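You operate a simulated robot arm through the tools that you are given. There is no shell and no other tool.

You run a simulated robot arm. Do the job below in one go: nothing can be reset, and whatever is moved stays where it is left.

## Task
Tare the scale, weigh silica into the tub as the recipe card says, return the rest, shut the bin.
Fine: within 10 g of the card; the powder falls into water; the scoop goes back empty; no dust, no spill. Set down upright: powder scoop.

It is judged by the outcome, as a careful person would: the job done as asked, and still so three seconds after it is handed in. It fails if anything else is knocked over, pushed out of place, dropped, spilled or broken.

## Robot
A 6-joint arm with a two-finger parallel gripper, fixed in place. Base frame: the origin is at the foot of the arm, x ahead of it, y to its left, z up; the work surface is at about z = 820. Lengths are in mm, angles in degrees, forces in N, time in s.
With the tool pointing down near the work surface it reaches from about 340 to 760 mm from the base axis. Its first joint turns from -66.0 to 66.0 degrees. Payload 2.45 kg.
Tool frame: the origin (TCP) lies between the finger pads and is the grasp point; the fingertips stand 24 mm ahead of it; z points along the fingers, y is the line along which they close. The gripper opens to 68 mm. The fingers are 17 mm wide and 10 mm thick; the gripper's body (40 by 70 mm) begins 41 mm behind the TCP.
Orientation is told as [roll, pitch, yaw] about the base's x, y, z axes, in that order, counted from this pose: with the fingers straight down and closing along the base's y, the tool's x points along the base's -x, its y along +y and its z along -z.

## Interface
- The arm moves only by the tool send_rows. Its argument "targets" is a list that holds one entry, the list of rows, each a list of 7 numbers: the turn, a rotation vector about the tool's x, y, z in units of 8 degrees (1.0 is 8 degrees), then the shift along the tool's x, y, z in units of 25 mm (1.0 is 25 mm), then the closure in counts, from 0 (fully open) to 255 (shut). In form: [[[rx, ry, rz, tx, ty, tz, gripper], ...]]. A call has 1 to 20 rows; each row shifts and turns the commanded pose from where the row before left it, along the tool's axes as they then stand. A call with a number of a shift or a turn outside -1 to 1 is refused whole. Rows are played at 5 a second. More than 50 mm and 8.6 degrees between two rows, or a gripper value outside its range, and nothing of the call is played. A pose out of reach is approached as far as the arm can. The call stops where the force on the tool passes 40 N (or 10 N more than at its start, if that is more) or the arm is blocked; 0.2 s more then pass. The fingers move at their own pace (about 108 mm/s each) and stop on an object; they squeeze with about 22 N. The grip force told is the motor's: it shows also when the fingers shut on nothing. Time passes only in rows, and 0.2 s behind the last, so rows that do not move let the fingers close. It gives the time, the measured TCP pose, the force on the tool (base axes), the opening and the grip force at its end, in the units of the frame above (readings bear some noise), with the torque about the TCP (base axes, N m) and any sound that the robot's microphone picked up, and new pictures: "show" is both (left out), scene, wrist or none.
- Cameras (640 x 400 px; columns grow to the right, rows downward): "scene" is fixed at [178.9, 406, 1459.7]; the picture's right is [-0.75, -0.67, 0.00], its down [-0.38, 0.43, -0.82] and it looks along [0.55, -0.61, -0.57] (base axes); focal length 242 px, centre (320, 200). "wrist" rides on the gripper at [84, 11, -75] in the tool frame; the picture's right is [-0.13, 0.99, 0.00], its down [-0.60, -0.08, -0.79] and it looks along [-0.79, -0.10, 0.61] (tool axes); focal length 251 px, centre (320, 200). There is no depth. A picture from a camera that has moved, and an enlarged one, comes with that camera's place and axes in the base frame and with its lens. The place of the scene camera against the robot may be out by one fixed shift of up to 18 mm in any direction.
- enlarge(camera, box): a new picture of the part [left, top, right, bottom] of that camera's present view, enlarged. No time passes.
- sign_off(): hands the job in; it is judged then, once.

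Places have to be worked out from the pictures, the camera data and where the tool is seen. Open the gripper and draw the arm clear of the work before you hand the job in, unless the task says otherwise.

The tools are called after "Emit:" as a command line: name --argument value ..., lists and objects as JSON in quotes. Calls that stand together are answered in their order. send_rows: Moves the arm, as the interface text tells. Its arguments: {"type":"object","properties":{"targets":{"type":"array"},"show":{"type":"string","enum":["both","scene","wrist","none"]}},"required":["targets"]} The other tools are called the same way: enlarge (camera, box) takes an enlarged picture of a part of a camera's view; sign_off () hands the job in.

At the start:

```text
t: 0.0
position: [483.4, -139.5, 1322.3]
tool_rot: [0.0, -0.1, 0.0]
contact_force: [1.6, 1.1, 0.4]
ft_torque: [-0.02, -0.02, 0.05]
finger_gap: 68.0
grip_force: 0.2
```

scene: 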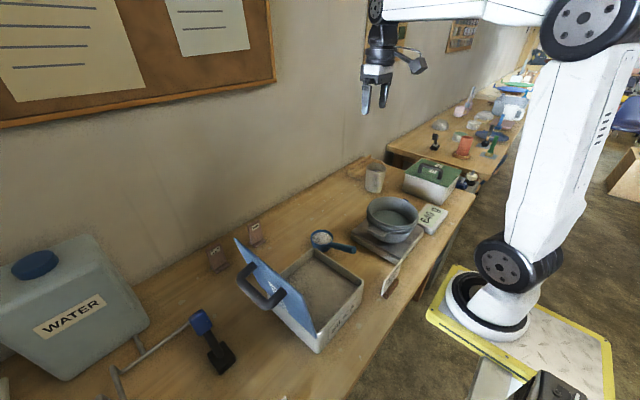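
wrist: 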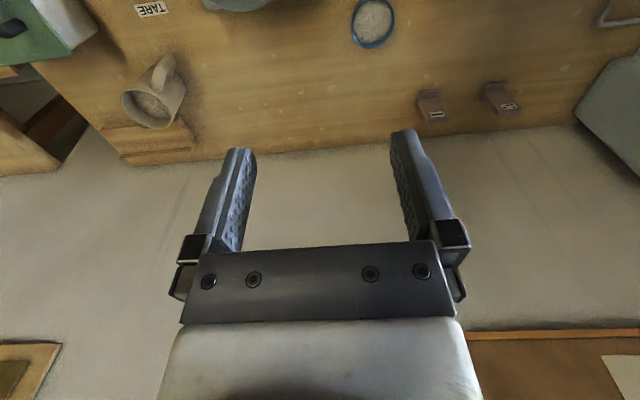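

The scene shows a water tank with a spigot lever, a bin with a blue lid, a scoop, a pot on a scale, and cards. I'll enlarge the parts to read the labels before moving anything.

Emit:
enlarge --camera "scene" --box '[340, 150, 480, 300]'

Emit:
enlarge --camera "scene" --box '[190, 200, 390, 360]'

Emit:
enlarge --camera "scene" --box '[0, 220, 260, 400]'

Emit:
enlarge --camera "scene" --box '[0, 0, 260, 120]'

Emit:
enlarge --camera "wrist" --box '[0, 0, 640, 180]'

```text
2.67 times, centred on (410, 225) of scene
camera zoom: at [178.9, 406.0, 1459.7], right [-0.75, -0.67, 0.0], down [-0.38, 0.43, -0.82], along [0.55, -0.61, -0.57], focal length 645 px, centre (80, 133)
```

zoom: 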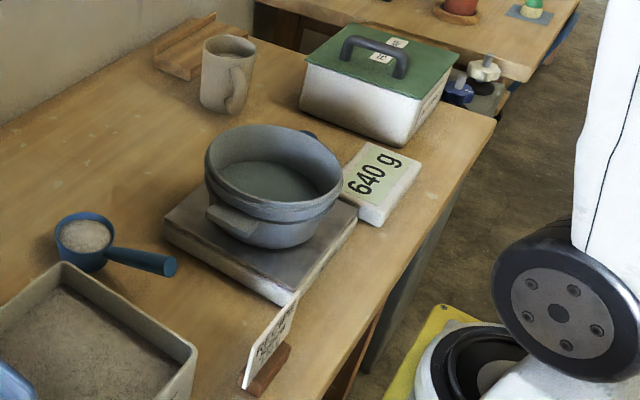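

```text
2.50 times, centred on (290, 280) of scene
camera zoom: at [178.9, 406.0, 1459.7], right [-0.75, -0.67, 0.0], down [-0.38, 0.43, -0.82], along [0.55, -0.61, -0.57], focal length 605 px, centre (395, 0)
```

zoom: 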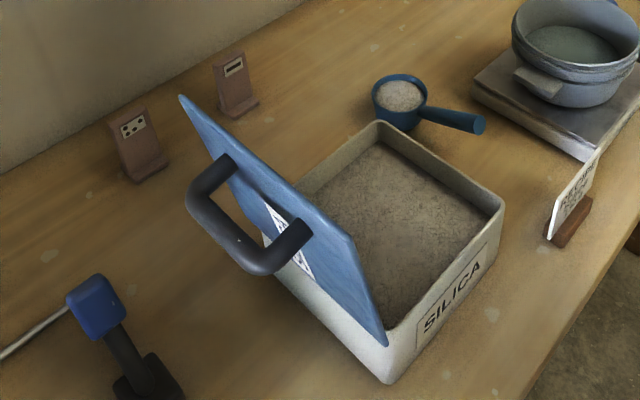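

```text
2.22 times, centred on (130, 310) of scene
camera zoom: at [178.9, 406.0, 1459.7], right [-0.75, -0.67, 0.0], down [-0.38, 0.43, -0.82], along [0.55, -0.61, -0.57], focal length 538 px, centre (742, -44)
```

zoom: 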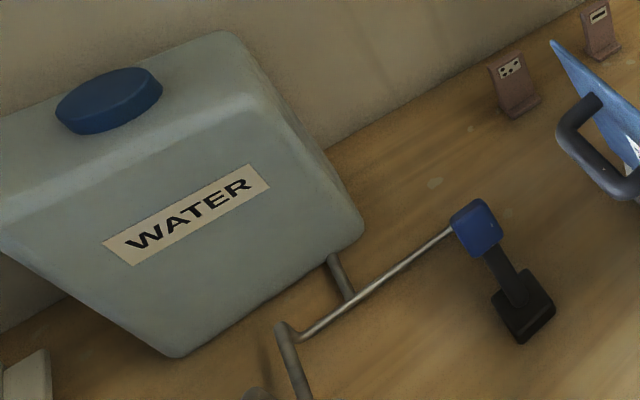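

```text
2.46 times, centred on (130, 60) of scene
camera zoom: at [178.9, 406.0, 1459.7], right [-0.75, -0.67, 0.0], down [-0.38, 0.43, -0.82], along [0.55, -0.61, -0.57], focal length 596 px, centre (788, 545)
```

zoom: 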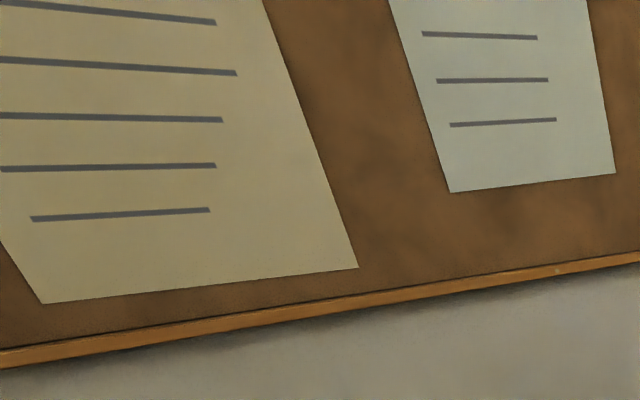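

```text
1.00 times, centred on (320, 90) of wrist (not enlarged: the box is as wide or as high as the picture)
camera zoom: at [399.7, -127.1, 1396.7], right [0.13, 0.99, 0.0], down [0.6, -0.08, 0.79], along [0.79, -0.1, -0.61], focal length 251 px, centre (320, 310)
```

zoom: 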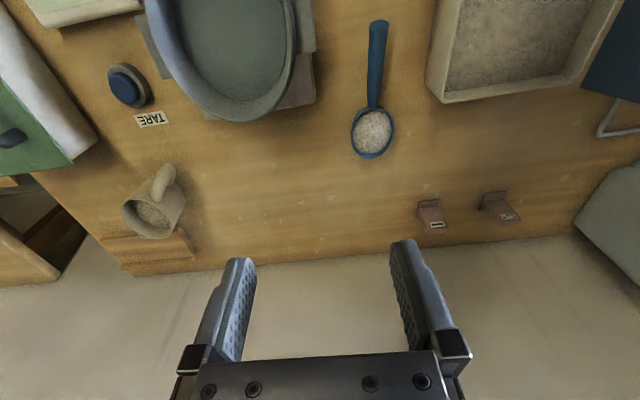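

The "640 g" plate looks like the scale's display, and the blue button with the TARE label is beside the scale. I'll read the recipe card and the other labels more closely.

Emit:
enlarge --camera "scene" --box '[370, 255, 420, 305]'

Emit:
enlarge --camera "scene" --box '[410, 195, 460, 240]'

Emit:
enlarge --camera "scene" --box '[200, 215, 270, 275]'

Emit:
enlarge --camera "scene" --box '[300, 220, 370, 265]'

Emit:
enlarge --camera "wrist" --box '[400, 60, 540, 140]'

Emit:
enlarge --camera "scene" --box '[230, 230, 370, 360]'

```text
8.00 times, centred on (395, 280) of scene
camera zoom: at [178.9, 406.0, 1459.7], right [-0.75, -0.67, 0.0], down [-0.38, 0.43, -0.82], along [0.55, -0.61, -0.57], focal length 1936 px, centre (-280, -440)
```

zoom: 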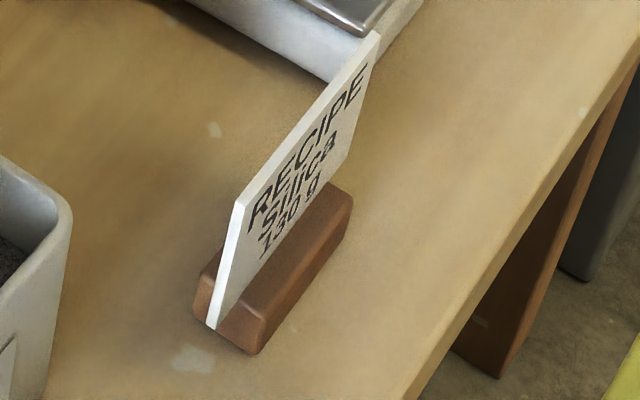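

```text
8.89 times, centred on (435, 218) of scene
camera zoom: at [178.9, 406.0, 1459.7], right [-0.75, -0.67, 0.0], down [-0.38, 0.43, -0.82], along [0.55, -0.61, -0.57], focal length 2151 px, centre (-702, 44)
```

zoom: 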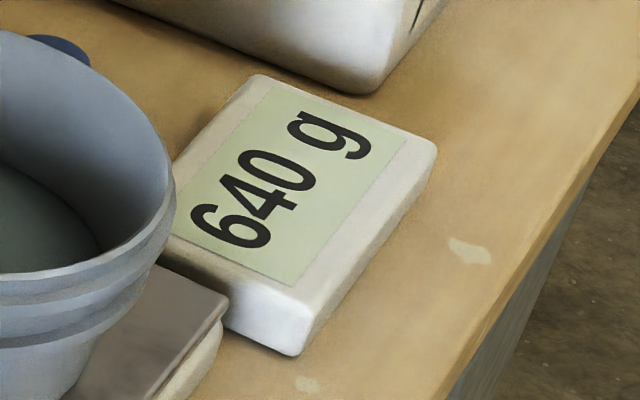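

```text
6.67 times, centred on (235, 245) of scene
camera zoom: at [178.9, 406.0, 1459.7], right [-0.75, -0.67, 0.0], down [-0.38, 0.43, -0.82], along [0.55, -0.61, -0.57], focal length 1613 px, centre (887, -100)
```

zoom: 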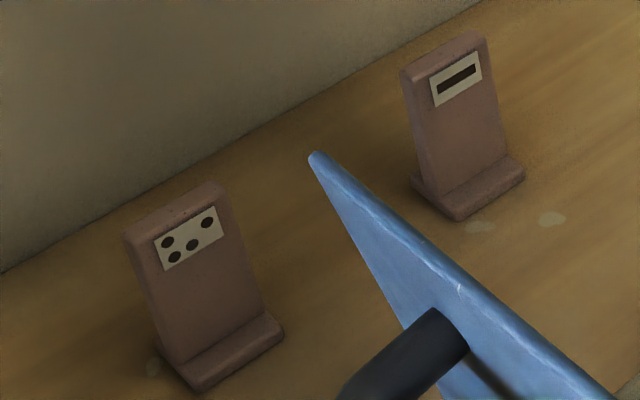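

```text
8.89 times, centred on (335, 242) of scene
camera zoom: at [178.9, 406.0, 1459.7], right [-0.75, -0.67, 0.0], down [-0.38, 0.43, -0.82], along [0.55, -0.61, -0.57], focal length 2151 px, centre (187, -178)
```

zoom: 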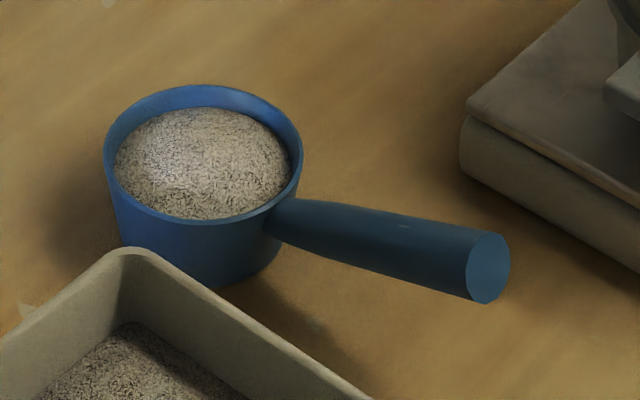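

```text
4.57 times, centred on (470, 100) of wrist
camera zoom: at [399.7, -127.1, 1396.7], right [0.13, 0.99, 0.0], down [0.6, -0.08, 0.79], along [0.79, -0.1, -0.61], focal length 1149 px, centre (-366, 657)
```

zoom: 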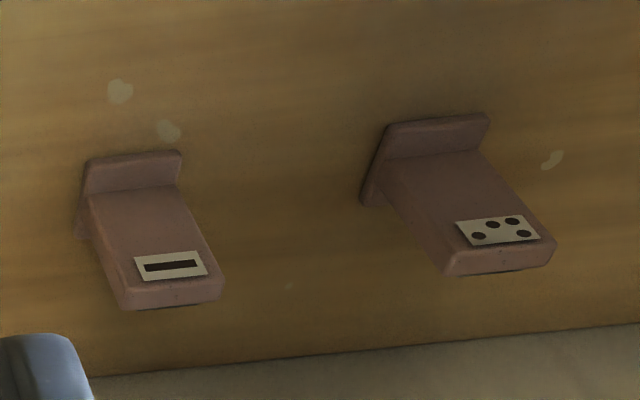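

```text
3.08 times, centred on (300, 295) of scene
camera zoom: at [178.9, 406.0, 1459.7], right [-0.75, -0.67, 0.0], down [-0.38, 0.43, -0.82], along [0.55, -0.61, -0.57], focal length 744 px, centre (382, -92)
```

zoom: 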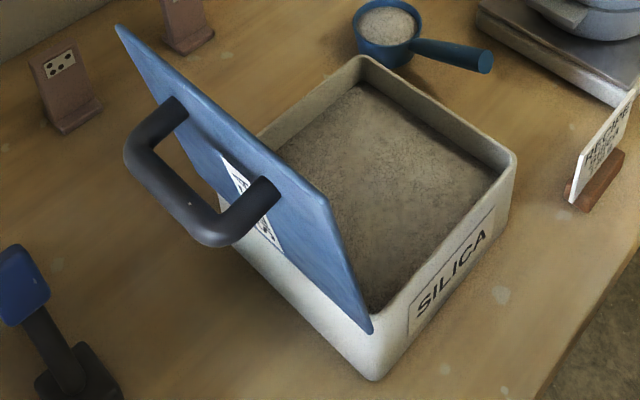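

Card reads "RECIPE Silica 130 g". I'll verify that number with a tighter zoom and see whether the tub already holds water; also try a wrist crop beyond the top edge.

Emit:
enlarge --camera "scene" --box '[385, 260, 403, 290]'

Emit:
enlarge --camera "scene" --box '[360, 190, 425, 250]'

Emit:
enlarge --camera "wrist" --box '[300, 0, 340, 400]'

Emit:
enlarge --camera "wrist" --box '[0, 0, 640, 2]'

```text
13.33 times, centred on (394, 275) of scene
camera zoom: at [178.9, 406.0, 1459.7], right [-0.75, -0.67, 0.0], down [-0.38, 0.43, -0.82], along [0.55, -0.61, -0.57], focal length 3226 px, centre (-667, -800)
```

zoom: 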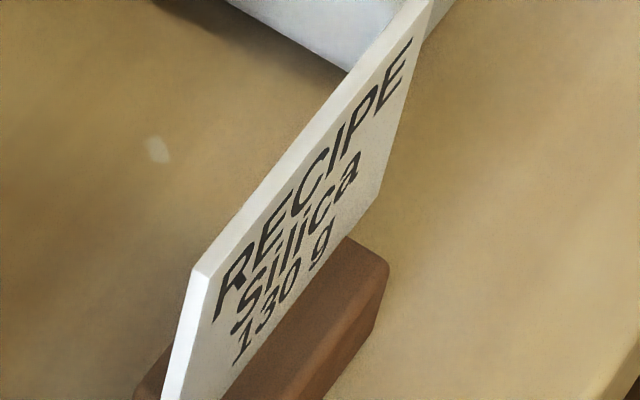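

```text
6.67 times, centred on (392, 220) of scene
camera zoom: at [178.9, 406.0, 1459.7], right [-0.75, -0.67, 0.0], down [-0.38, 0.43, -0.82], along [0.55, -0.61, -0.57], focal length 1613 px, centre (-163, 67)
```

zoom: 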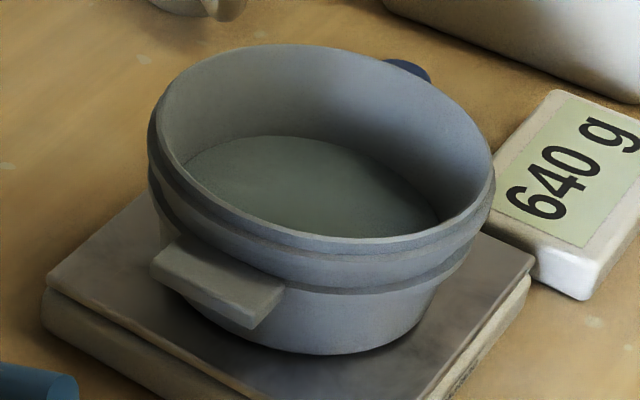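

```text
1.00 times, centred on (320, 200) of wrist (not enlarged: the box is as wide or as high as the picture)
camera zoom: at [399.7, -127.1, 1396.7], right [0.13, 0.99, 0.0], down [0.6, -0.08, 0.79], along [0.79, -0.1, -0.61], focal length 251 px, centre (320, 200)
```

zoom: 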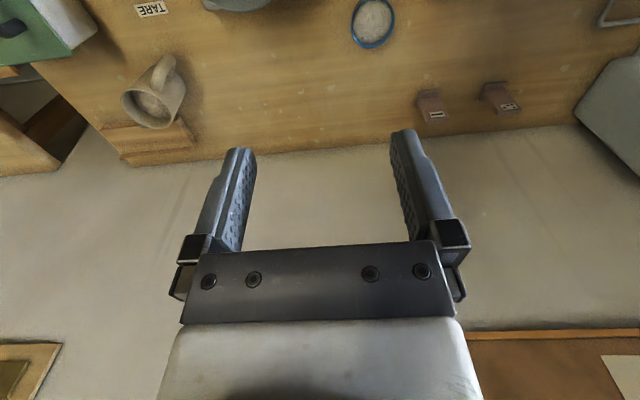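

```text
1.00 times, centred on (320, 1) of wrist (not enlarged: the box is as wide or as high as the picture)
camera zoom: at [399.7, -127.1, 1396.7], right [0.13, 0.99, 0.0], down [0.6, -0.08, 0.79], along [0.79, -0.1, -0.61], focal length 251 px, centre (320, 399)
```

zoom: 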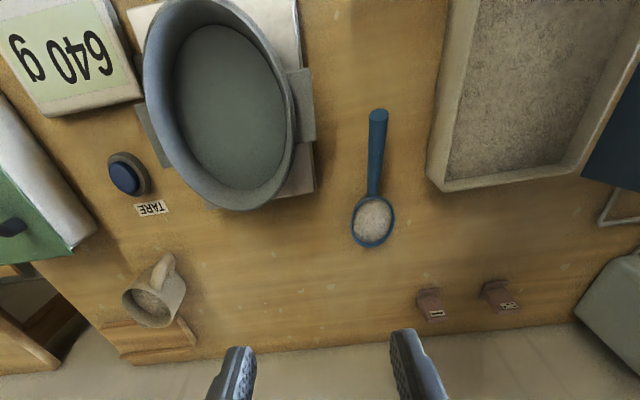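

The card says 130 g, the tub seems to hold a liquid surface, and the wrist view puts the tare button near (467, -464, 840), tub centre near (425, -255), scoop handle near y≈-50 pointing toward the base. I'll close the fingers and move above the tare button, staying high over the tub.

Emit:
send_rows --targets '[[[0, 0, 0, 0.05, -1, 1, 255], [0, 0, 0, 0.05, -1, 1, 255], [0, 0, 0, 0.05, -1, 1, 255], [0, 0, 0, 0.05, -1, 1, 255], [0, 0, 0, 0.05, -1, 1, 255], [0, 0, 0, 0.05, -1, 1, 255], [0, 0, 0, 0.05, -1, 1, 255], [0, 0, 0, 0.05, -1, 1, 255], [0, 0, 0, 0.05, -1, 1, 255], [0, 0, 0, 0.05, -1, 1, 255], [0, 0, 0, 0.05, -1, 1, 255], [0, 0, 0, 0.05, -1, 1, 255], [0, 0, 0, 0.05, -0.97, 1, 255], [0, 0, 0, 0, 0, 0, 255]]]'

```text
t: 3.0
position: [467.8, -465.4, 997.8]
tool_rot: [0.0, -0.1, 0.0]
contact_force: [-0.4, -0.4, -0.2]
ft_torque: [-0.02, 0.0, 0.0]
finger_gap: 0.1
grip_force: 22.1
camera wrist: at [384.2, -452.9, 1072.9], right [0.13, 0.99, 0.0], down [0.6, -0.08, 0.79], along [0.79, -0.1, -0.61], focal length 251 px, centre (320, 200)
```

scene: 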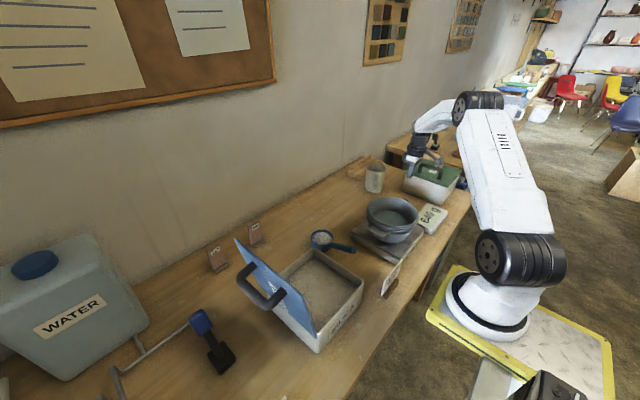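
wrist: 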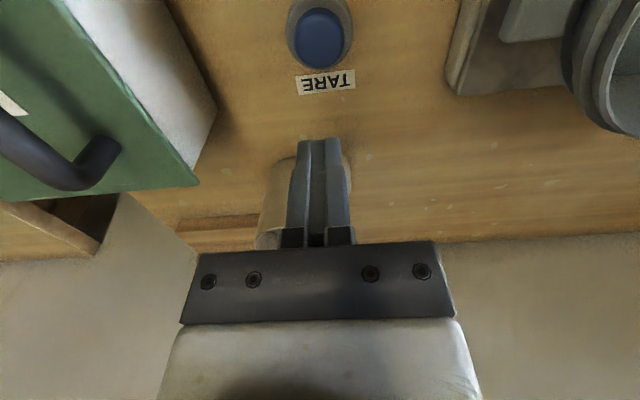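

The button is seen at about (465, -463), directly under the closed fingers. I'll look at the area with an extended crop, then descend.

Emit:
enlarge --camera "wrist" --box '[0, 0, 640, 2]'

Emit:
send_rows --targets '[[[0, 0, 0, 0.1, 0.08, 1, 255], [0, 0, 0, 0, 0, 1, 255], [0, 0, 0, 0, 0, 1, 255], [0, 0, 0, 0, 0, 1, 255], [0, 0, 0, 0, 0, 0, 255]]]'

```text
1.00 times, centred on (320, 1) of wrist (not enlarged: the box is as wide or as high as the picture)
camera zoom: at [384.2, -452.9, 1072.9], right [0.13, 0.99, 0.0], down [0.6, -0.08, 0.79], along [0.79, -0.1, -0.61], focal length 251 px, centre (320, 399)
```

zoom: 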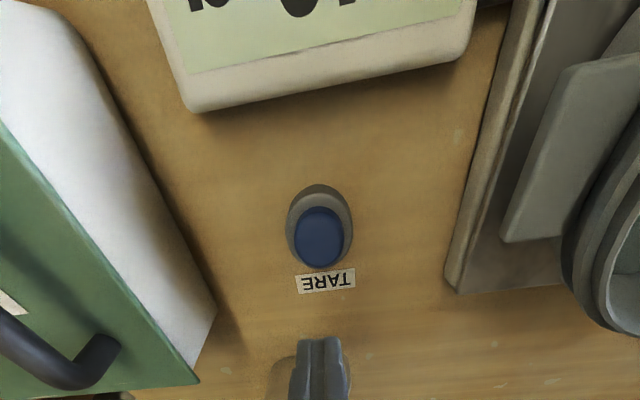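

```text
t: 4.2
position: [465.6, -461.2, 897.2]
tool_rot: [0.0, -0.2, 0.0]
contact_force: [0.1, -1.0, 0.2]
ft_torque: [0.04, -0.02, -0.02]
finger_gap: 0.1
grip_force: 21.5
camera wrist: at [381.2, -449.8, 971.9], right [0.13, 0.99, 0.0], down [0.6, -0.08, 0.79], along [0.79, -0.1, -0.61], focal length 251 px, centre (320, 200)
```

scene: 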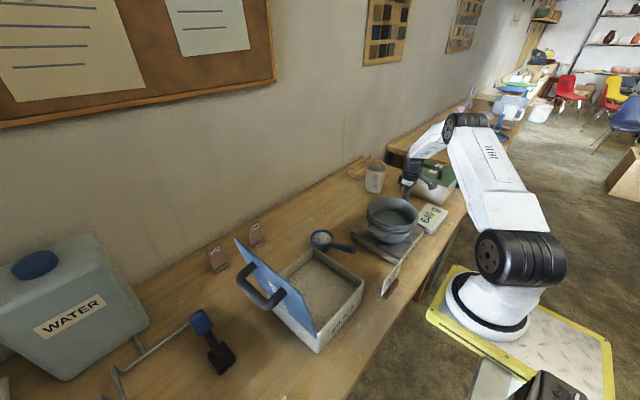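
wrist: 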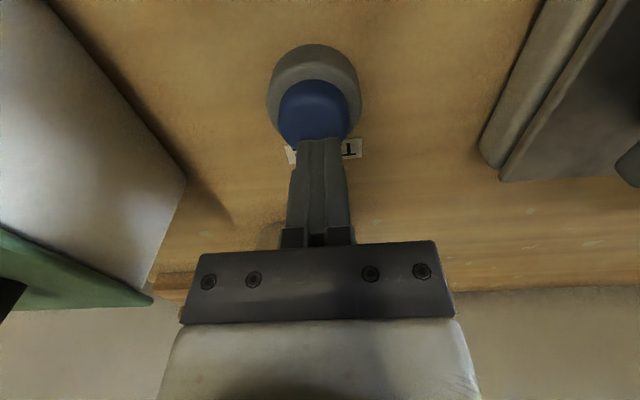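

The tips are about 20 mm above the button, which is centred around (460, -463). I'll shift a few mm and press down in small steps.

Emit:
send_rows --targets '[[[0, 0, 0, 0.2, -0.08, 0.3, 255], [0, 0, 0, 0, 0, 0.15, 255], [0, 0, 0, 0, 0, 0.15, 255], [0, 0, 0, 0, 0, 0.1, 255]]]' --show "both"

```text
t: 5.2
position: [460.3, -464.0, 879.0]
tool_rot: [0.0, -0.1, 0.0]
contact_force: [-1.6, -0.1, 1.1]
ft_torque: [0.02, 0.05, -0.01]
finger_gap: 0.2
grip_force: 22.1
camera wrist: at [377.6, -451.6, 954.0], right [0.13, 0.99, 0.0], down [0.6, -0.08, 0.79], along [0.79, -0.1, -0.61], focal length 251 px, centre (320, 200)
```

scene: 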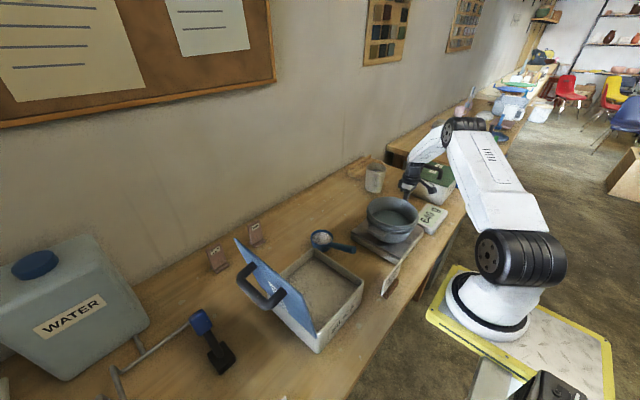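
wrist: 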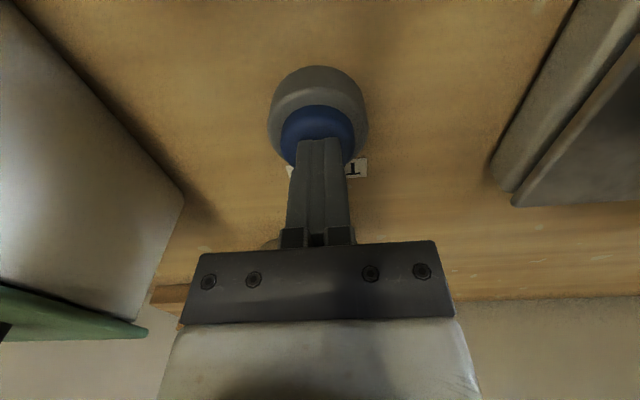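

The tips are close to the button's blue cap, still no contact. I'll continue down in fine steps.

Emit:
send_rows --targets '[[[0, 0, 0, 0, 0, 0.12, 255], [0, 0, 0, 0, 0, 0.12, 255], [0, 0, 0, 0, 0, 0.12, 255]]]' --show "wrist"

Emit:
enlarge --camera "scene" --box '[400, 170, 460, 240]'

```text
t: 6.0
position: [462.4, -463.0, 872.3]
tool_rot: [-0.2, -0.2, 0.1]
contact_force: [-4.1, 8.4, 22.5]
ft_torque: [0.21, 0.15, -0.03]
finger_gap: 0.0
grip_force: 22.1
heard: click
camera wrist: at [377.9, -451.8, 947.6], right [0.13, 0.99, 0.0], down [0.6, -0.08, 0.8], along [0.79, -0.1, -0.61], focal length 251 px, centre (320, 200)
```

wrist: 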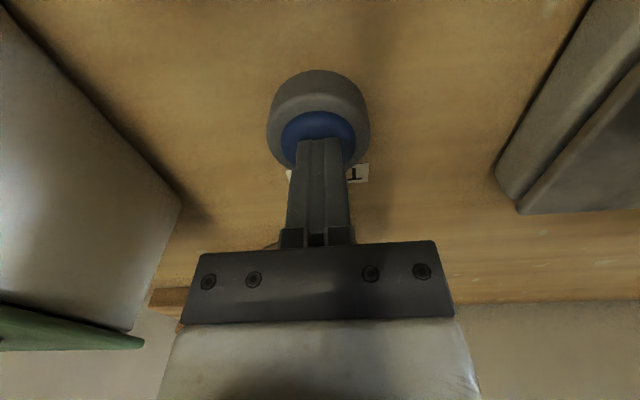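

```text
5.71 times, centred on (430, 205) of scene
camera zoom: at [178.4, 406.6, 1459.6], right [-0.75, -0.67, 0.0], down [-0.38, 0.43, -0.82], along [0.55, -0.61, -0.57], focal length 1382 px, centre (-309, 171)
```

zoom: 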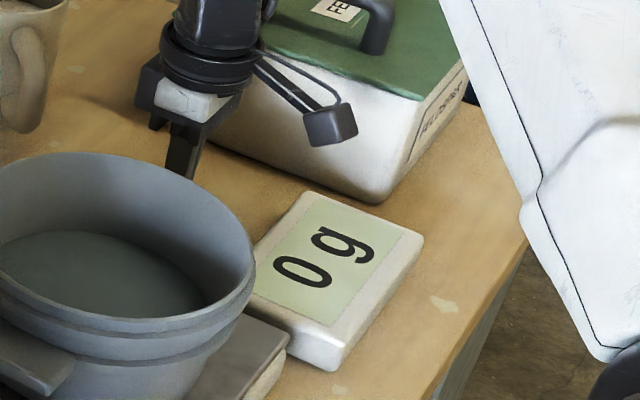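

Click heard, and the display reads 0 g. I'll lift straight up, then move toward the scoop area, viewing the tub on the way.

Emit:
send_rows --targets '[[[0, 0, 0, 0, 0, -0.4, 255], [0, 0, 0, 0, 0, -1, 255], [0, 0, 0, 0, 0, -1, 255], [0, 0, 0, 0, 0, -1, 255], [0, 0, 0, 0, 0, -1, 255], [0, 0, 0, 0, 0, -1, 255], [0, 0, 0, 0, 0, -1, 255], [0, 0, 0, 0, 0, -1, 255], [0, 0, 0, 0, 1, -1, 255], [0, 0, 0, 0, 1, -1, 255], [0, 0, 0, 0, 1, -1, 255], [0, 0, 0, 0, 1, -1, 255], [0, 0, 0, 0, 1, 0, 0], [0, 0, 0, 0, 1, 0, 0], [0, 0, 0, 0, 1, 0, 0], [0, 0, 0, 0, 1, 0, 0], [0, 0, 0, 0, 0, 0, 0]]]' --show "none"

Emit:
enlarge --camera "wrist" --box '[0, 0, 640, 2]'

Emit:
enlarge --camera "wrist" --box '[160, 0, 360, 120]'

```text
t: 9.6
position: [461.1, -263.0, 1154.7]
tool_rot: [0.0, -0.2, 0.0]
contact_force: [-0.1, -0.5, 0.0]
ft_torque: [0.02, 0.02, 0.0]
finger_gap: 68.0
grip_force: 0.0
```

```text
1.00 times, centred on (320, 1) of wrist (not enlarged: the box is as wide or as high as the picture)
camera zoom: at [376.9, -250.4, 1229.8], right [0.13, 0.99, 0.0], down [0.6, -0.08, 0.79], along [0.79, -0.1, -0.61], focal length 251 px, centre (320, 399)
```

zoom: 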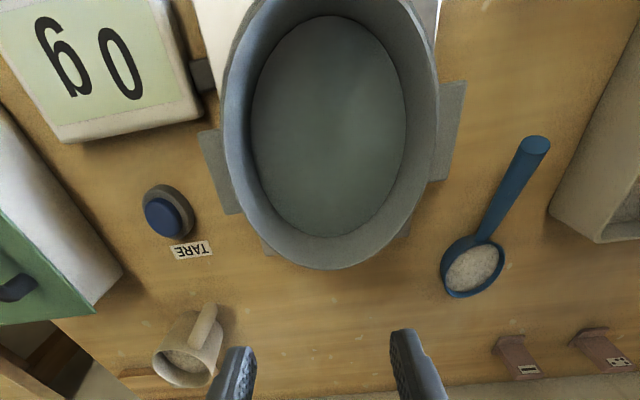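

```text
3.20 times, centred on (260, 60) of wrist
camera zoom: at [376.9, -250.4, 1229.8], right [0.13, 0.99, 0.0], down [0.6, -0.08, 0.79], along [0.79, -0.1, -0.61], focal length 805 px, centre (512, 648)
```

zoom: 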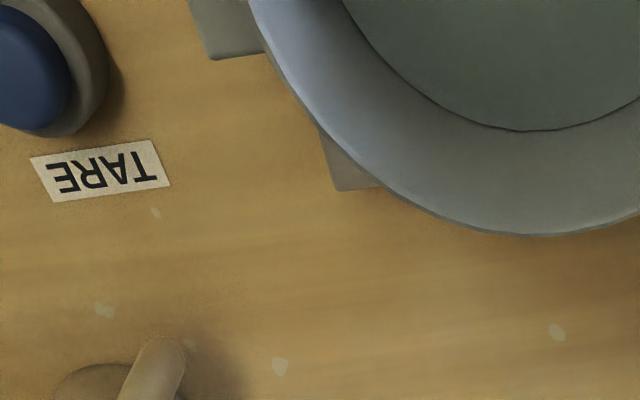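

The tub clearly holds greenish water at mid-depth, and the display reads 0 g. Triangulating two views, the scoop's handle runs from (540, -49, 862) up to (447, -51, 890) and the bowl centre is about (580, -51). I'll move over near the scoop for a closer look.

Emit:
send_rows --targets '[[[0, 0, 0, 0.1, 1, 0, 0], [0, 0, 0, 0.1, 1, 0, 0], [0, 0, 0, 0.1, 1, 0.3, 0], [0, 0, 0, 0.1, 1, 0.3, 0], [0, 0, 0, 0.1, 1, 0.3, 0], [0, 0, 0, 0.1, 1, 0.3, 0], [0, 0, 0, 0.1, 1, 0.5, 0], [0, 0, 0, 0.1, 1, 0.5, 0], [0, 0, 0, 0.1, 0.5, 0.5, 0], [0, 0, 0, 0, 0, 0, 0]]]' --show "wrist"

Emit:
enlarge --camera "wrist" --box '[0, 0, 640, 2]'

Emit:
enlarge --camera "wrist" --box '[638, 0, 640, 400]'

```text
t: 11.8
position: [438.6, -48.8, 1087.3]
tool_rot: [0.0, -0.1, 0.0]
contact_force: [0.4, 0.7, 0.1]
ft_torque: [0.0, -0.02, 0.01]
finger_gap: 67.8
grip_force: 0.0
camera wrist: at [354.5, -36.9, 1162.7], right [0.13, 0.99, 0.0], down [0.6, -0.08, 0.79], along [0.79, -0.1, -0.61], focal length 251 px, centre (320, 200)
```

wrist: 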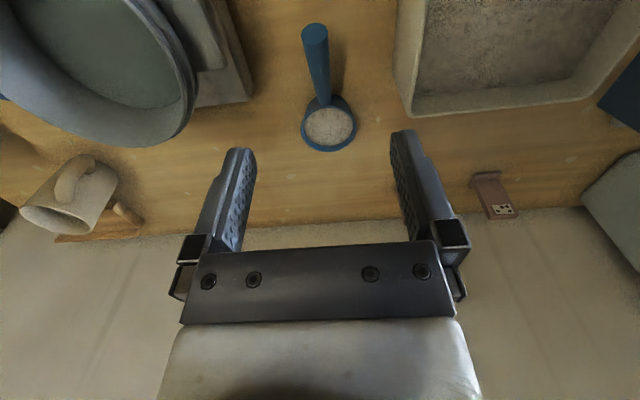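

```text
1.00 times, centred on (320, 1) of wrist (not enlarged: the box is as wide or as high as the picture)
camera zoom: at [354.5, -36.9, 1162.7], right [0.13, 0.99, 0.0], down [0.6, -0.08, 0.79], along [0.79, -0.1, -0.61], focal length 251 px, centre (320, 399)
```

zoom: 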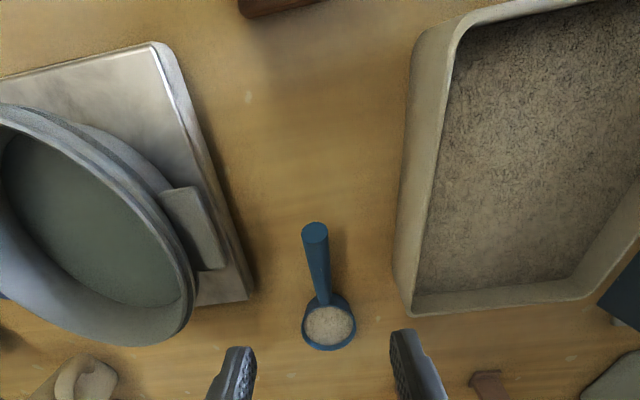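

```text
1.00 times, centred on (639, 200) of wrist (not enlarged: the box is as wide or as high as the picture)
camera zoom: at [354.5, -36.9, 1162.7], right [0.13, 0.99, 0.0], down [0.6, -0.08, 0.79], along [0.79, -0.1, -0.61], focal length 251 px, centre (1, 200)
```

zoom: 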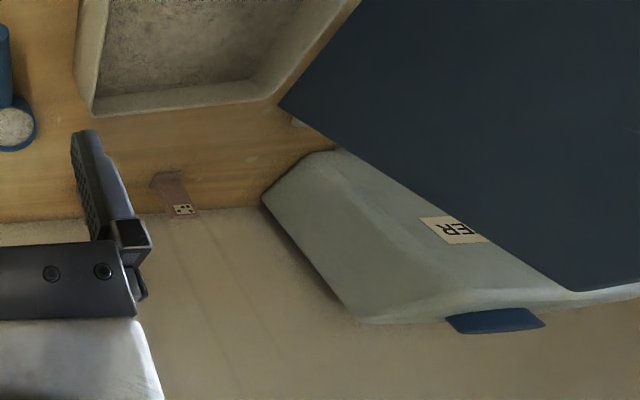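

The third view confirms the bowl centre near (577, -51), rim z≈857, and handle axis near z≈865 at x=515. I'll move the open fingers over the handle near the bowl and come down to just above grasp height for a check.

Emit:
send_rows --targets '[[[0, 0, 0, -0.76, -0.02, 0.5, 0], [0, 0, 0, -0.76, -0.02, 0.5, 0], [0, 0, 0, -0.76, -0.02, 0.5, 0], [0, 0, 0, -0.76, -0.02, 0.5, 0], [0, 0, 0, 0, 0, 1, 0], [0, 0, 0, 0, 0, 1, 0], [0, 0, 0, 0, 0, 1, 0], [0, 0, 0, 0, 0, 1, 0], [0, 0, 0, 0, 0, 0.6, 0], [0, 0, 0, 0, 0, 0, 0]]]'

Emit:
enlarge --camera "wrist" --box '[0, 0, 640, 2]'

Emit:
enlarge --camera "scene" --box '[300, 190, 380, 270]'

```text
t: 14.0
position: [513.2, -53.5, 923.0]
tool_rot: [-0.1, -0.1, 0.0]
contact_force: [0.3, -0.5, 0.5]
ft_torque: [-0.01, 0.03, 0.01]
finger_gap: 68.0
grip_force: 0.1
camera wrist: at [430.5, -41.7, 997.5], right [0.13, 0.99, 0.0], down [0.6, -0.08, 0.79], along [0.79, -0.1, -0.61], focal length 251 px, centre (320, 200)
```

scene: 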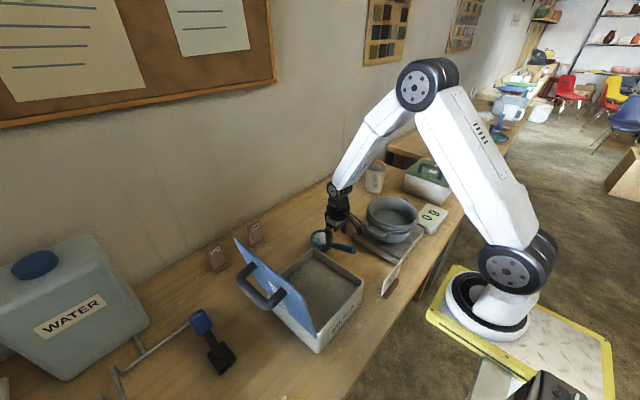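
wrist: 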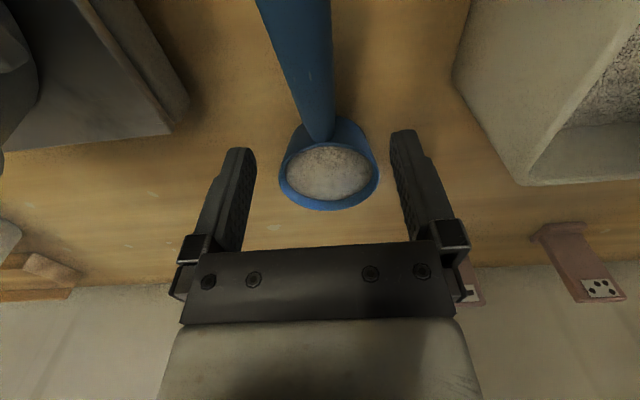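

```text
1.00 times, centred on (320, 1) of wrist (not enlarged: the box is as wide or as high as the picture)
camera zoom: at [430.5, -41.7, 997.5], right [0.13, 0.99, 0.0], down [0.6, -0.08, 0.79], along [0.79, -0.1, -0.61], focal length 251 px, centre (320, 399)
```

zoom: 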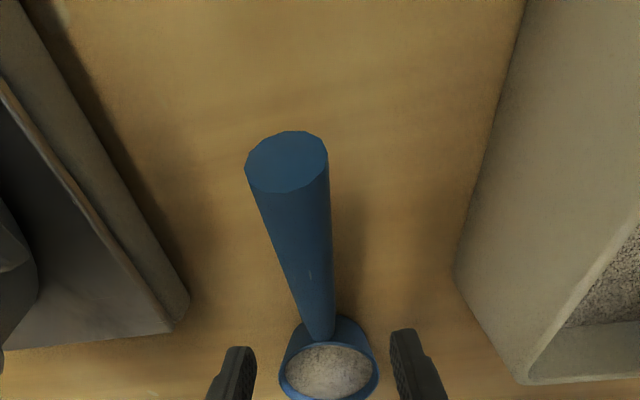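

```text
5.00 times, centred on (340, 230) of scene
camera zoom: at [178.9, 406.0, 1459.7], right [-0.75, -0.67, 0.0], down [-0.38, 0.43, -0.82], along [0.55, -0.61, -0.57], focal length 1210 px, centre (220, 50)
```

zoom: 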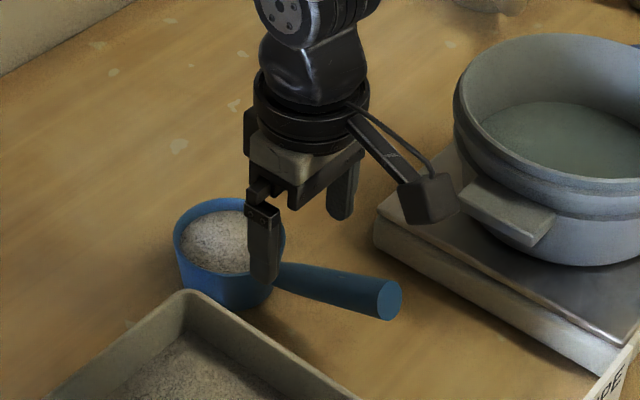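

The fingers straddle the handle with y aligned (handle y≈-53). I'll descend to z≈865 and close gently on the handle.

Emit:
send_rows --targets '[[[0, 0, 0, 0, 0, 0.8, 0], [0, 0, 0, 0, 0, 0.8, 0], [0, 0, 0, 0, 0, 0.5, 0], [0, 0, 0, 0, 0, 0.2, 0], [0, 0, 0, 0, 0, 0, 0]]]'

Emit:
enlarge --camera "scene" --box '[300, 190, 380, 270]'

```text
t: 15.2
position: [514.9, -52.4, 864.4]
tool_rot: [0.1, -0.2, 0.0]
contact_force: [0.4, -0.3, -0.7]
ft_torque: [0.0, 0.04, -0.02]
finger_gap: 67.9
grip_force: 0.1
camera wrist: at [431.0, -40.4, 939.0], right [0.13, 0.99, 0.0], down [0.6, -0.08, 0.79], along [0.79, -0.1, -0.61], focal length 251 px, centre (320, 200)
```

scene: 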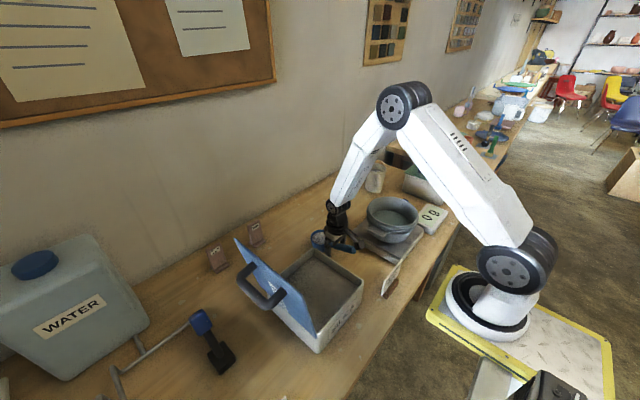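
wrist: 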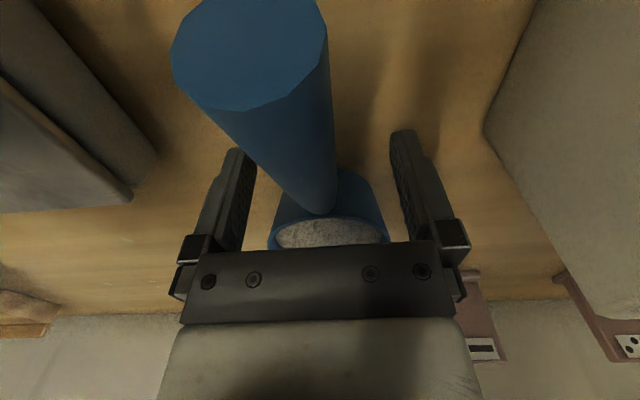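

```text
5.00 times, centred on (340, 230) of scene
camera zoom: at [178.9, 406.0, 1459.7], right [-0.75, -0.67, 0.0], down [-0.38, 0.43, -0.82], along [0.55, -0.61, -0.57], focal length 1210 px, centre (220, 50)
```

zoom: 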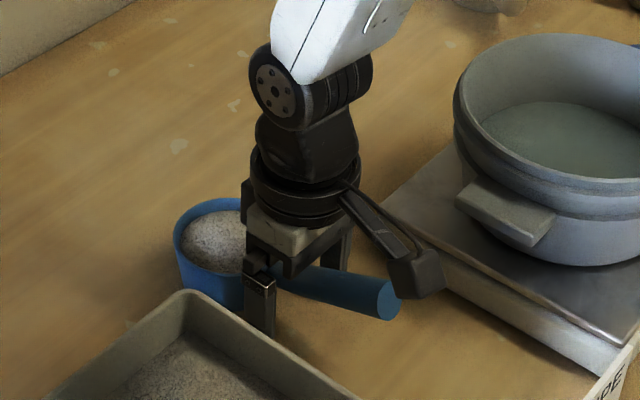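

The handle sits between the fingers. I'll close the gripper and wait.

Emit:
send_rows --targets '[[[0, 0, 0, 0, 0, 0, 130], [0, 0, 0, 0, 0, 0, 255], [0, 0, 0, 0, 0, 0, 255], [0, 0, 0, 0, 0, 0, 255]]]'

```text
t: 16.2
position: [514.9, -52.4, 865.2]
tool_rot: [0.0, -0.2, 0.0]
contact_force: [-0.6, -0.5, -0.4]
ft_torque: [-0.04, -0.01, -0.06]
finger_gap: 23.3
grip_force: 21.8
camera wrist: at [430.9, -40.5, 939.2], right [0.13, 0.99, 0.0], down [0.6, -0.08, 0.79], along [0.79, -0.1, -0.61], focal length 251 px, centre (320, 200)
```

scene: 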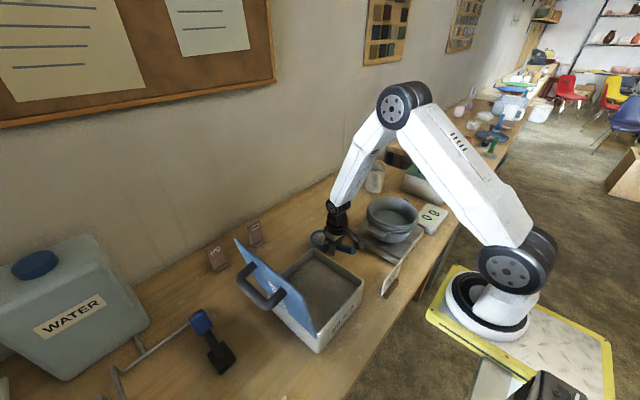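
wrist: 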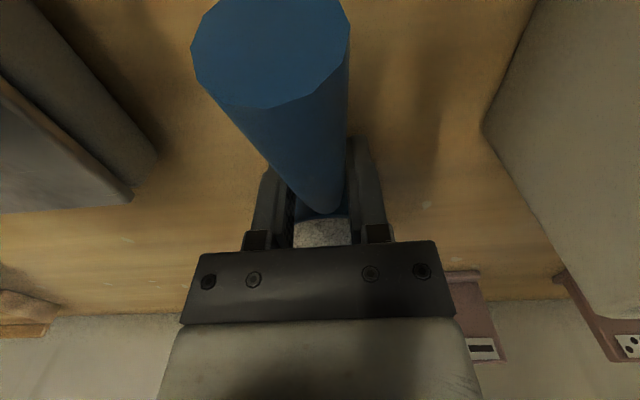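

The grip holds at a 23 mm gap. I'll lift slowly a little and check that the bowl doesn't droop.

Emit:
send_rows --targets '[[[0, 0, 0, 0, 0, -0.12, 255], [0, 0, 0, 0, 0, -0.16, 255], [0, 0, 0, 0, 0, -0.16, 255], [0, 0, 0, 0, 0, -0.16, 255], [0, 0, 0, 0, 0, 0, 255], [0, 0, 0, 0, 0, 0, 255]]]'

Emit:
enlarge --camera "scene" --box '[300, 190, 380, 270]'

```text
t: 17.6
position: [513.9, -53.0, 880.1]
tool_rot: [0.0, -0.1, 0.0]
contact_force: [-0.6, -0.1, -1.9]
ft_torque: [-0.01, 0.12, 0.0]
finger_gap: 23.6
grip_force: 22.2
camera wrist: at [430.8, -40.8, 954.6], right [0.13, 0.99, 0.0], down [0.6, -0.08, 0.79], along [0.79, -0.1, -0.61], focal length 251 px, centre (320, 200)
```

scene: 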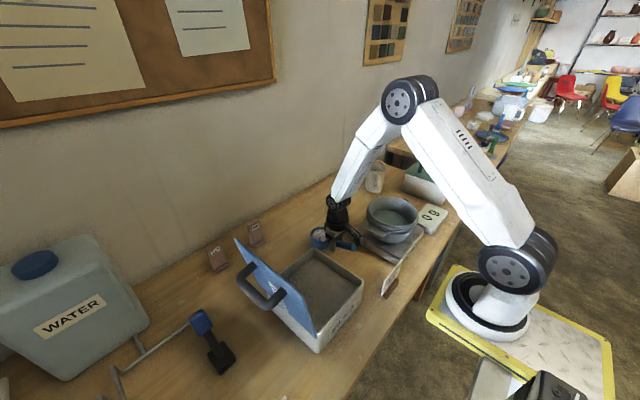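
wrist: 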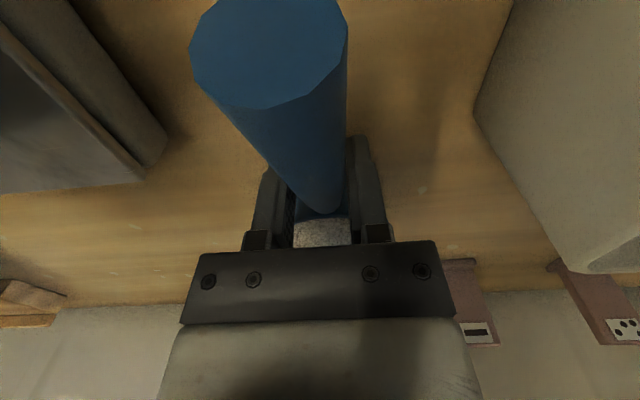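

```text
5.00 times, centred on (340, 230) of scene
camera zoom: at [178.9, 406.0, 1459.7], right [-0.75, -0.67, 0.0], down [-0.38, 0.43, -0.82], along [0.55, -0.61, -0.57], focal length 1210 px, centre (220, 50)
```

zoom: 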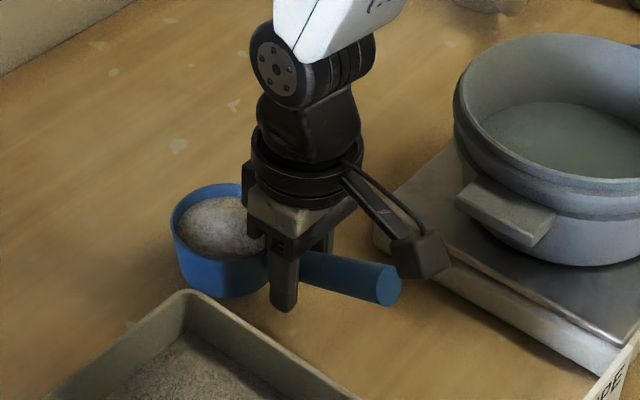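

The scoop is firmly held and level; load is roughly 2 N. I'll raise it smoothly to z≈1060 to turn it safely above everything.

Emit:
send_rows --targets '[[[0, 0, 0, 0, 0, -0.3, 255], [0, 0, 0, 0, 0, -0.6, 255], [0, 0, 0, 0, 0, -0.8, 255], [0, 0, 0, 0, 0, -0.8, 255], [0, 0, 0, 0, 0, -0.8, 255], [0, 0, 0, 0, 0, -0.8, 255], [0, 0, 0, 0, 0, -0.8, 255], [0, 0, 0, 0, 0, -0.8, 255], [0, 0, 0, 0, 0, -0.8, 255], [0, 0, 0, 0, 0, -0.5, 255], [0, 0, 0, 0, 0, -0.2, 255], [0, 0, 0, 0, 0, 0, 255], [0, 0, 0, 0, 0, 0, 255]]]'

Emit:
enlarge --camera "scene" --box '[300, 130, 400, 230]'

```text
t: 20.4
position: [513.8, -52.1, 1061.1]
tool_rot: [-0.1, -0.1, 0.0]
contact_force: [-0.6, 0.7, -2.5]
ft_torque: [0.0, 0.12, -0.05]
finger_gap: 23.5
grip_force: 22.7
camera wrist: at [430.5, -40.7, 1135.2], right [0.13, 0.99, 0.0], down [0.6, -0.08, 0.79], along [0.79, -0.1, -0.61], focal length 251 px, centre (320, 200)
```

scene: 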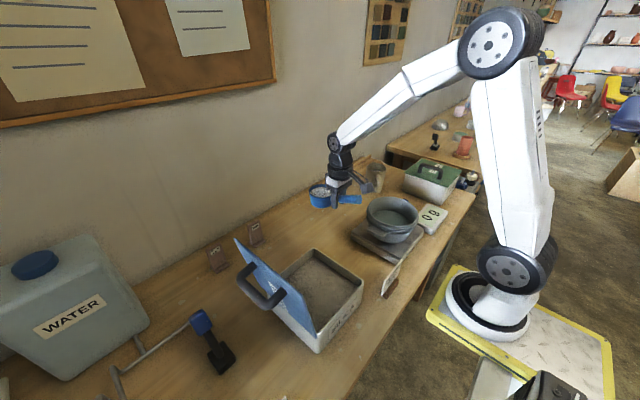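
wrist: 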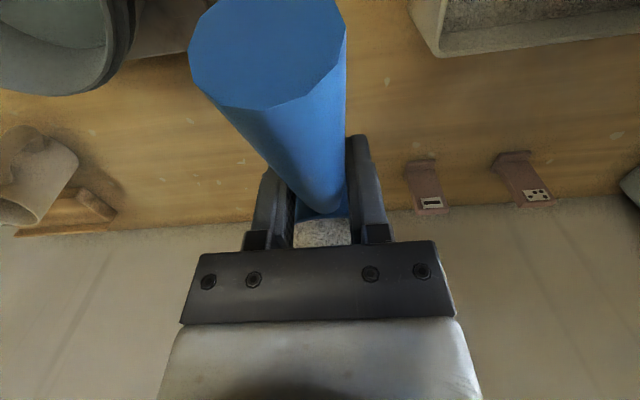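

```text
4.00 times, centred on (350, 180) of scene
camera zoom: at [178.9, 406.0, 1459.7], right [-0.75, -0.67, 0.0], down [-0.38, 0.43, -0.82], along [0.55, -0.61, -0.57], focal length 968 px, centre (200, 280)
```

zoom: 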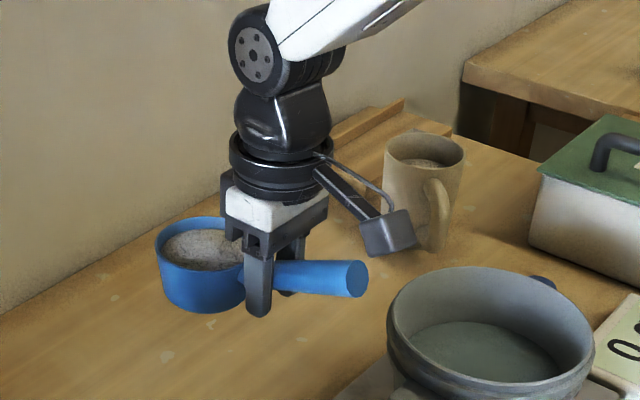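

The bowl is level with powder well below the rim. I'll yaw the tool counter-clockwise in small turns so the bowl points to +y; first a short test to check the sign and that the arm follows.

Emit:
send_rows --targets '[[[0, 0, -0.5, 0, 0, 0, 255], [0, 0, -0.8, 0, 0, 0, 255], [0, 0, -0.8, 0, 0, 0, 255], [0, 0, -0.8, 0, 0, 0, 255], [0, 0, -0.6, 0, 0, 0, 255], [0, 0, 0, 0, 0, 0, 255]]]' --show "scene"

```text
t: 21.8
position: [514.3, -52.8, 1060.5]
tool_rot: [-0.1, -0.1, 28.1]
contact_force: [0.1, 0.9, -3.2]
ft_torque: [-0.03, 0.12, 0.01]
finger_gap: 23.3
grip_force: 22.0
```

scene: 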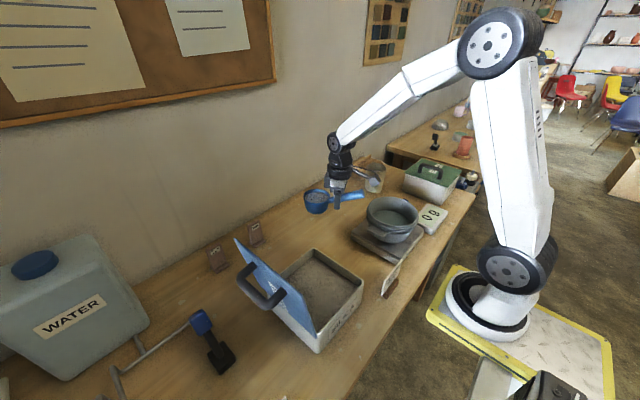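

The yaw sign is right (28° so far) and the scoop is steady. I'll finish the turn to about 90°.

Emit:
send_rows --targets '[[[0, 0, -0.6, 0, 0, 0, 255], [0, 0, -0.9, 0, 0, 0, 255], [0, 0, -0.9, 0, 0, 0, 255], [0, 0, -0.9, 0, 0, 0, 255], [0, 0, -0.9, 0, 0, 0, 255], [0, 0, -0.9, 0, 0, 0, 255], [0, 0, -0.9, 0, 0, 0, 255], [0, 0, -0.9, 0, 0, 0, 255], [0, 0, -0.6, 0, 0, 0, 255], [0, 0, -0.2, 0, 0, 0, 255], [0, 0, 0, 0, 0, 0, 255]]]' --show "both"

Emit:
enlarge --camera "scene" --box '[300, 130, 400, 230]'

Emit:
enlarge --camera "wrist" --box '[0, 0, 640, 2]'

```text
t: 24.2
position: [513.8, -52.6, 1059.8]
tool_rot: [-0.2, 0.0, 89.6]
contact_force: [-0.1, -0.3, -2.8]
ft_torque: [-0.11, -0.01, 0.03]
finger_gap: 23.5
grip_force: 22.0
camera wrist: at [503.0, -135.7, 1134.4], right [-0.99, 0.14, 0.0], down [0.08, 0.6, 0.79], along [0.11, 0.79, -0.61], focal length 251 px, centre (320, 200)
```

scene: 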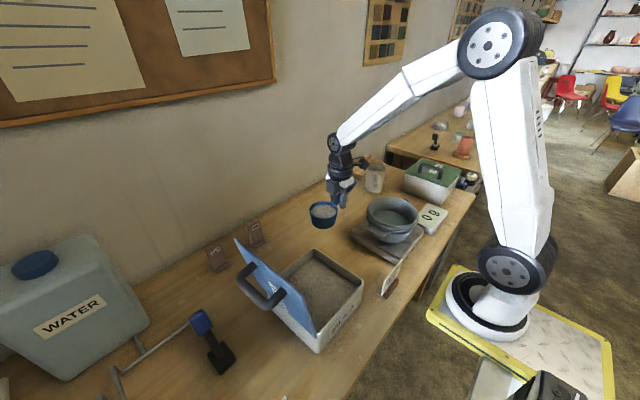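
wrist: 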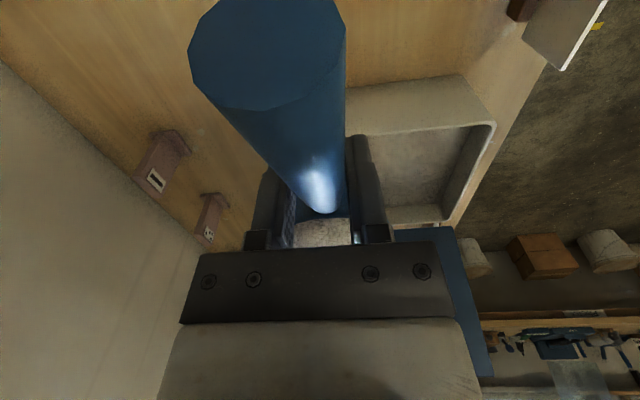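

```text
4.00 times, centred on (350, 180) of scene
camera zoom: at [178.9, 406.0, 1459.7], right [-0.75, -0.67, 0.0], down [-0.38, 0.43, -0.82], along [0.55, -0.61, -0.57], focal length 968 px, centre (200, 280)
```

zoom: 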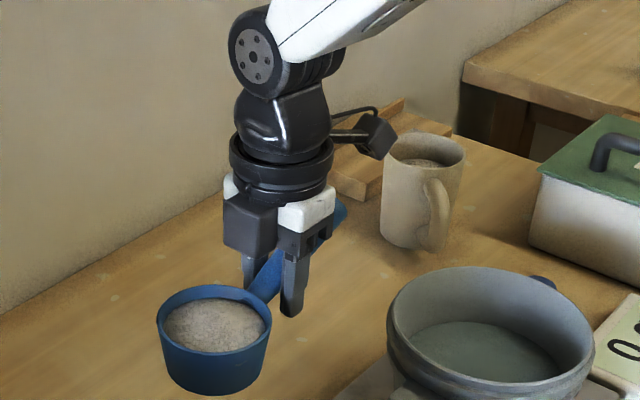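

```text
1.00 times, centred on (320, 1) of wrist (not enlarged: the box is as wide or as high as the picture)
camera zoom: at [503.0, -135.7, 1134.4], right [-0.99, 0.14, 0.0], down [0.08, 0.6, 0.79], along [0.11, 0.79, -0.61], focal length 251 px, centre (320, 399)
```

zoom: 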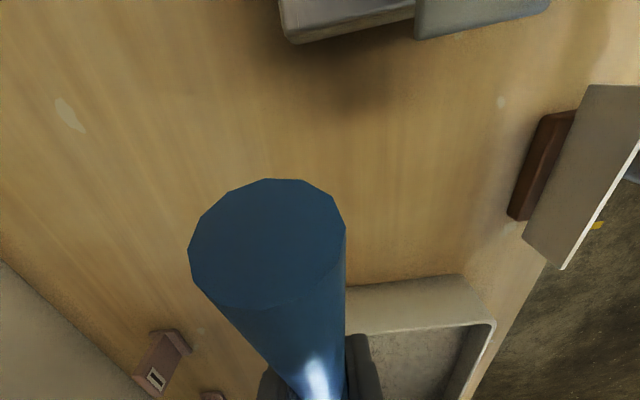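

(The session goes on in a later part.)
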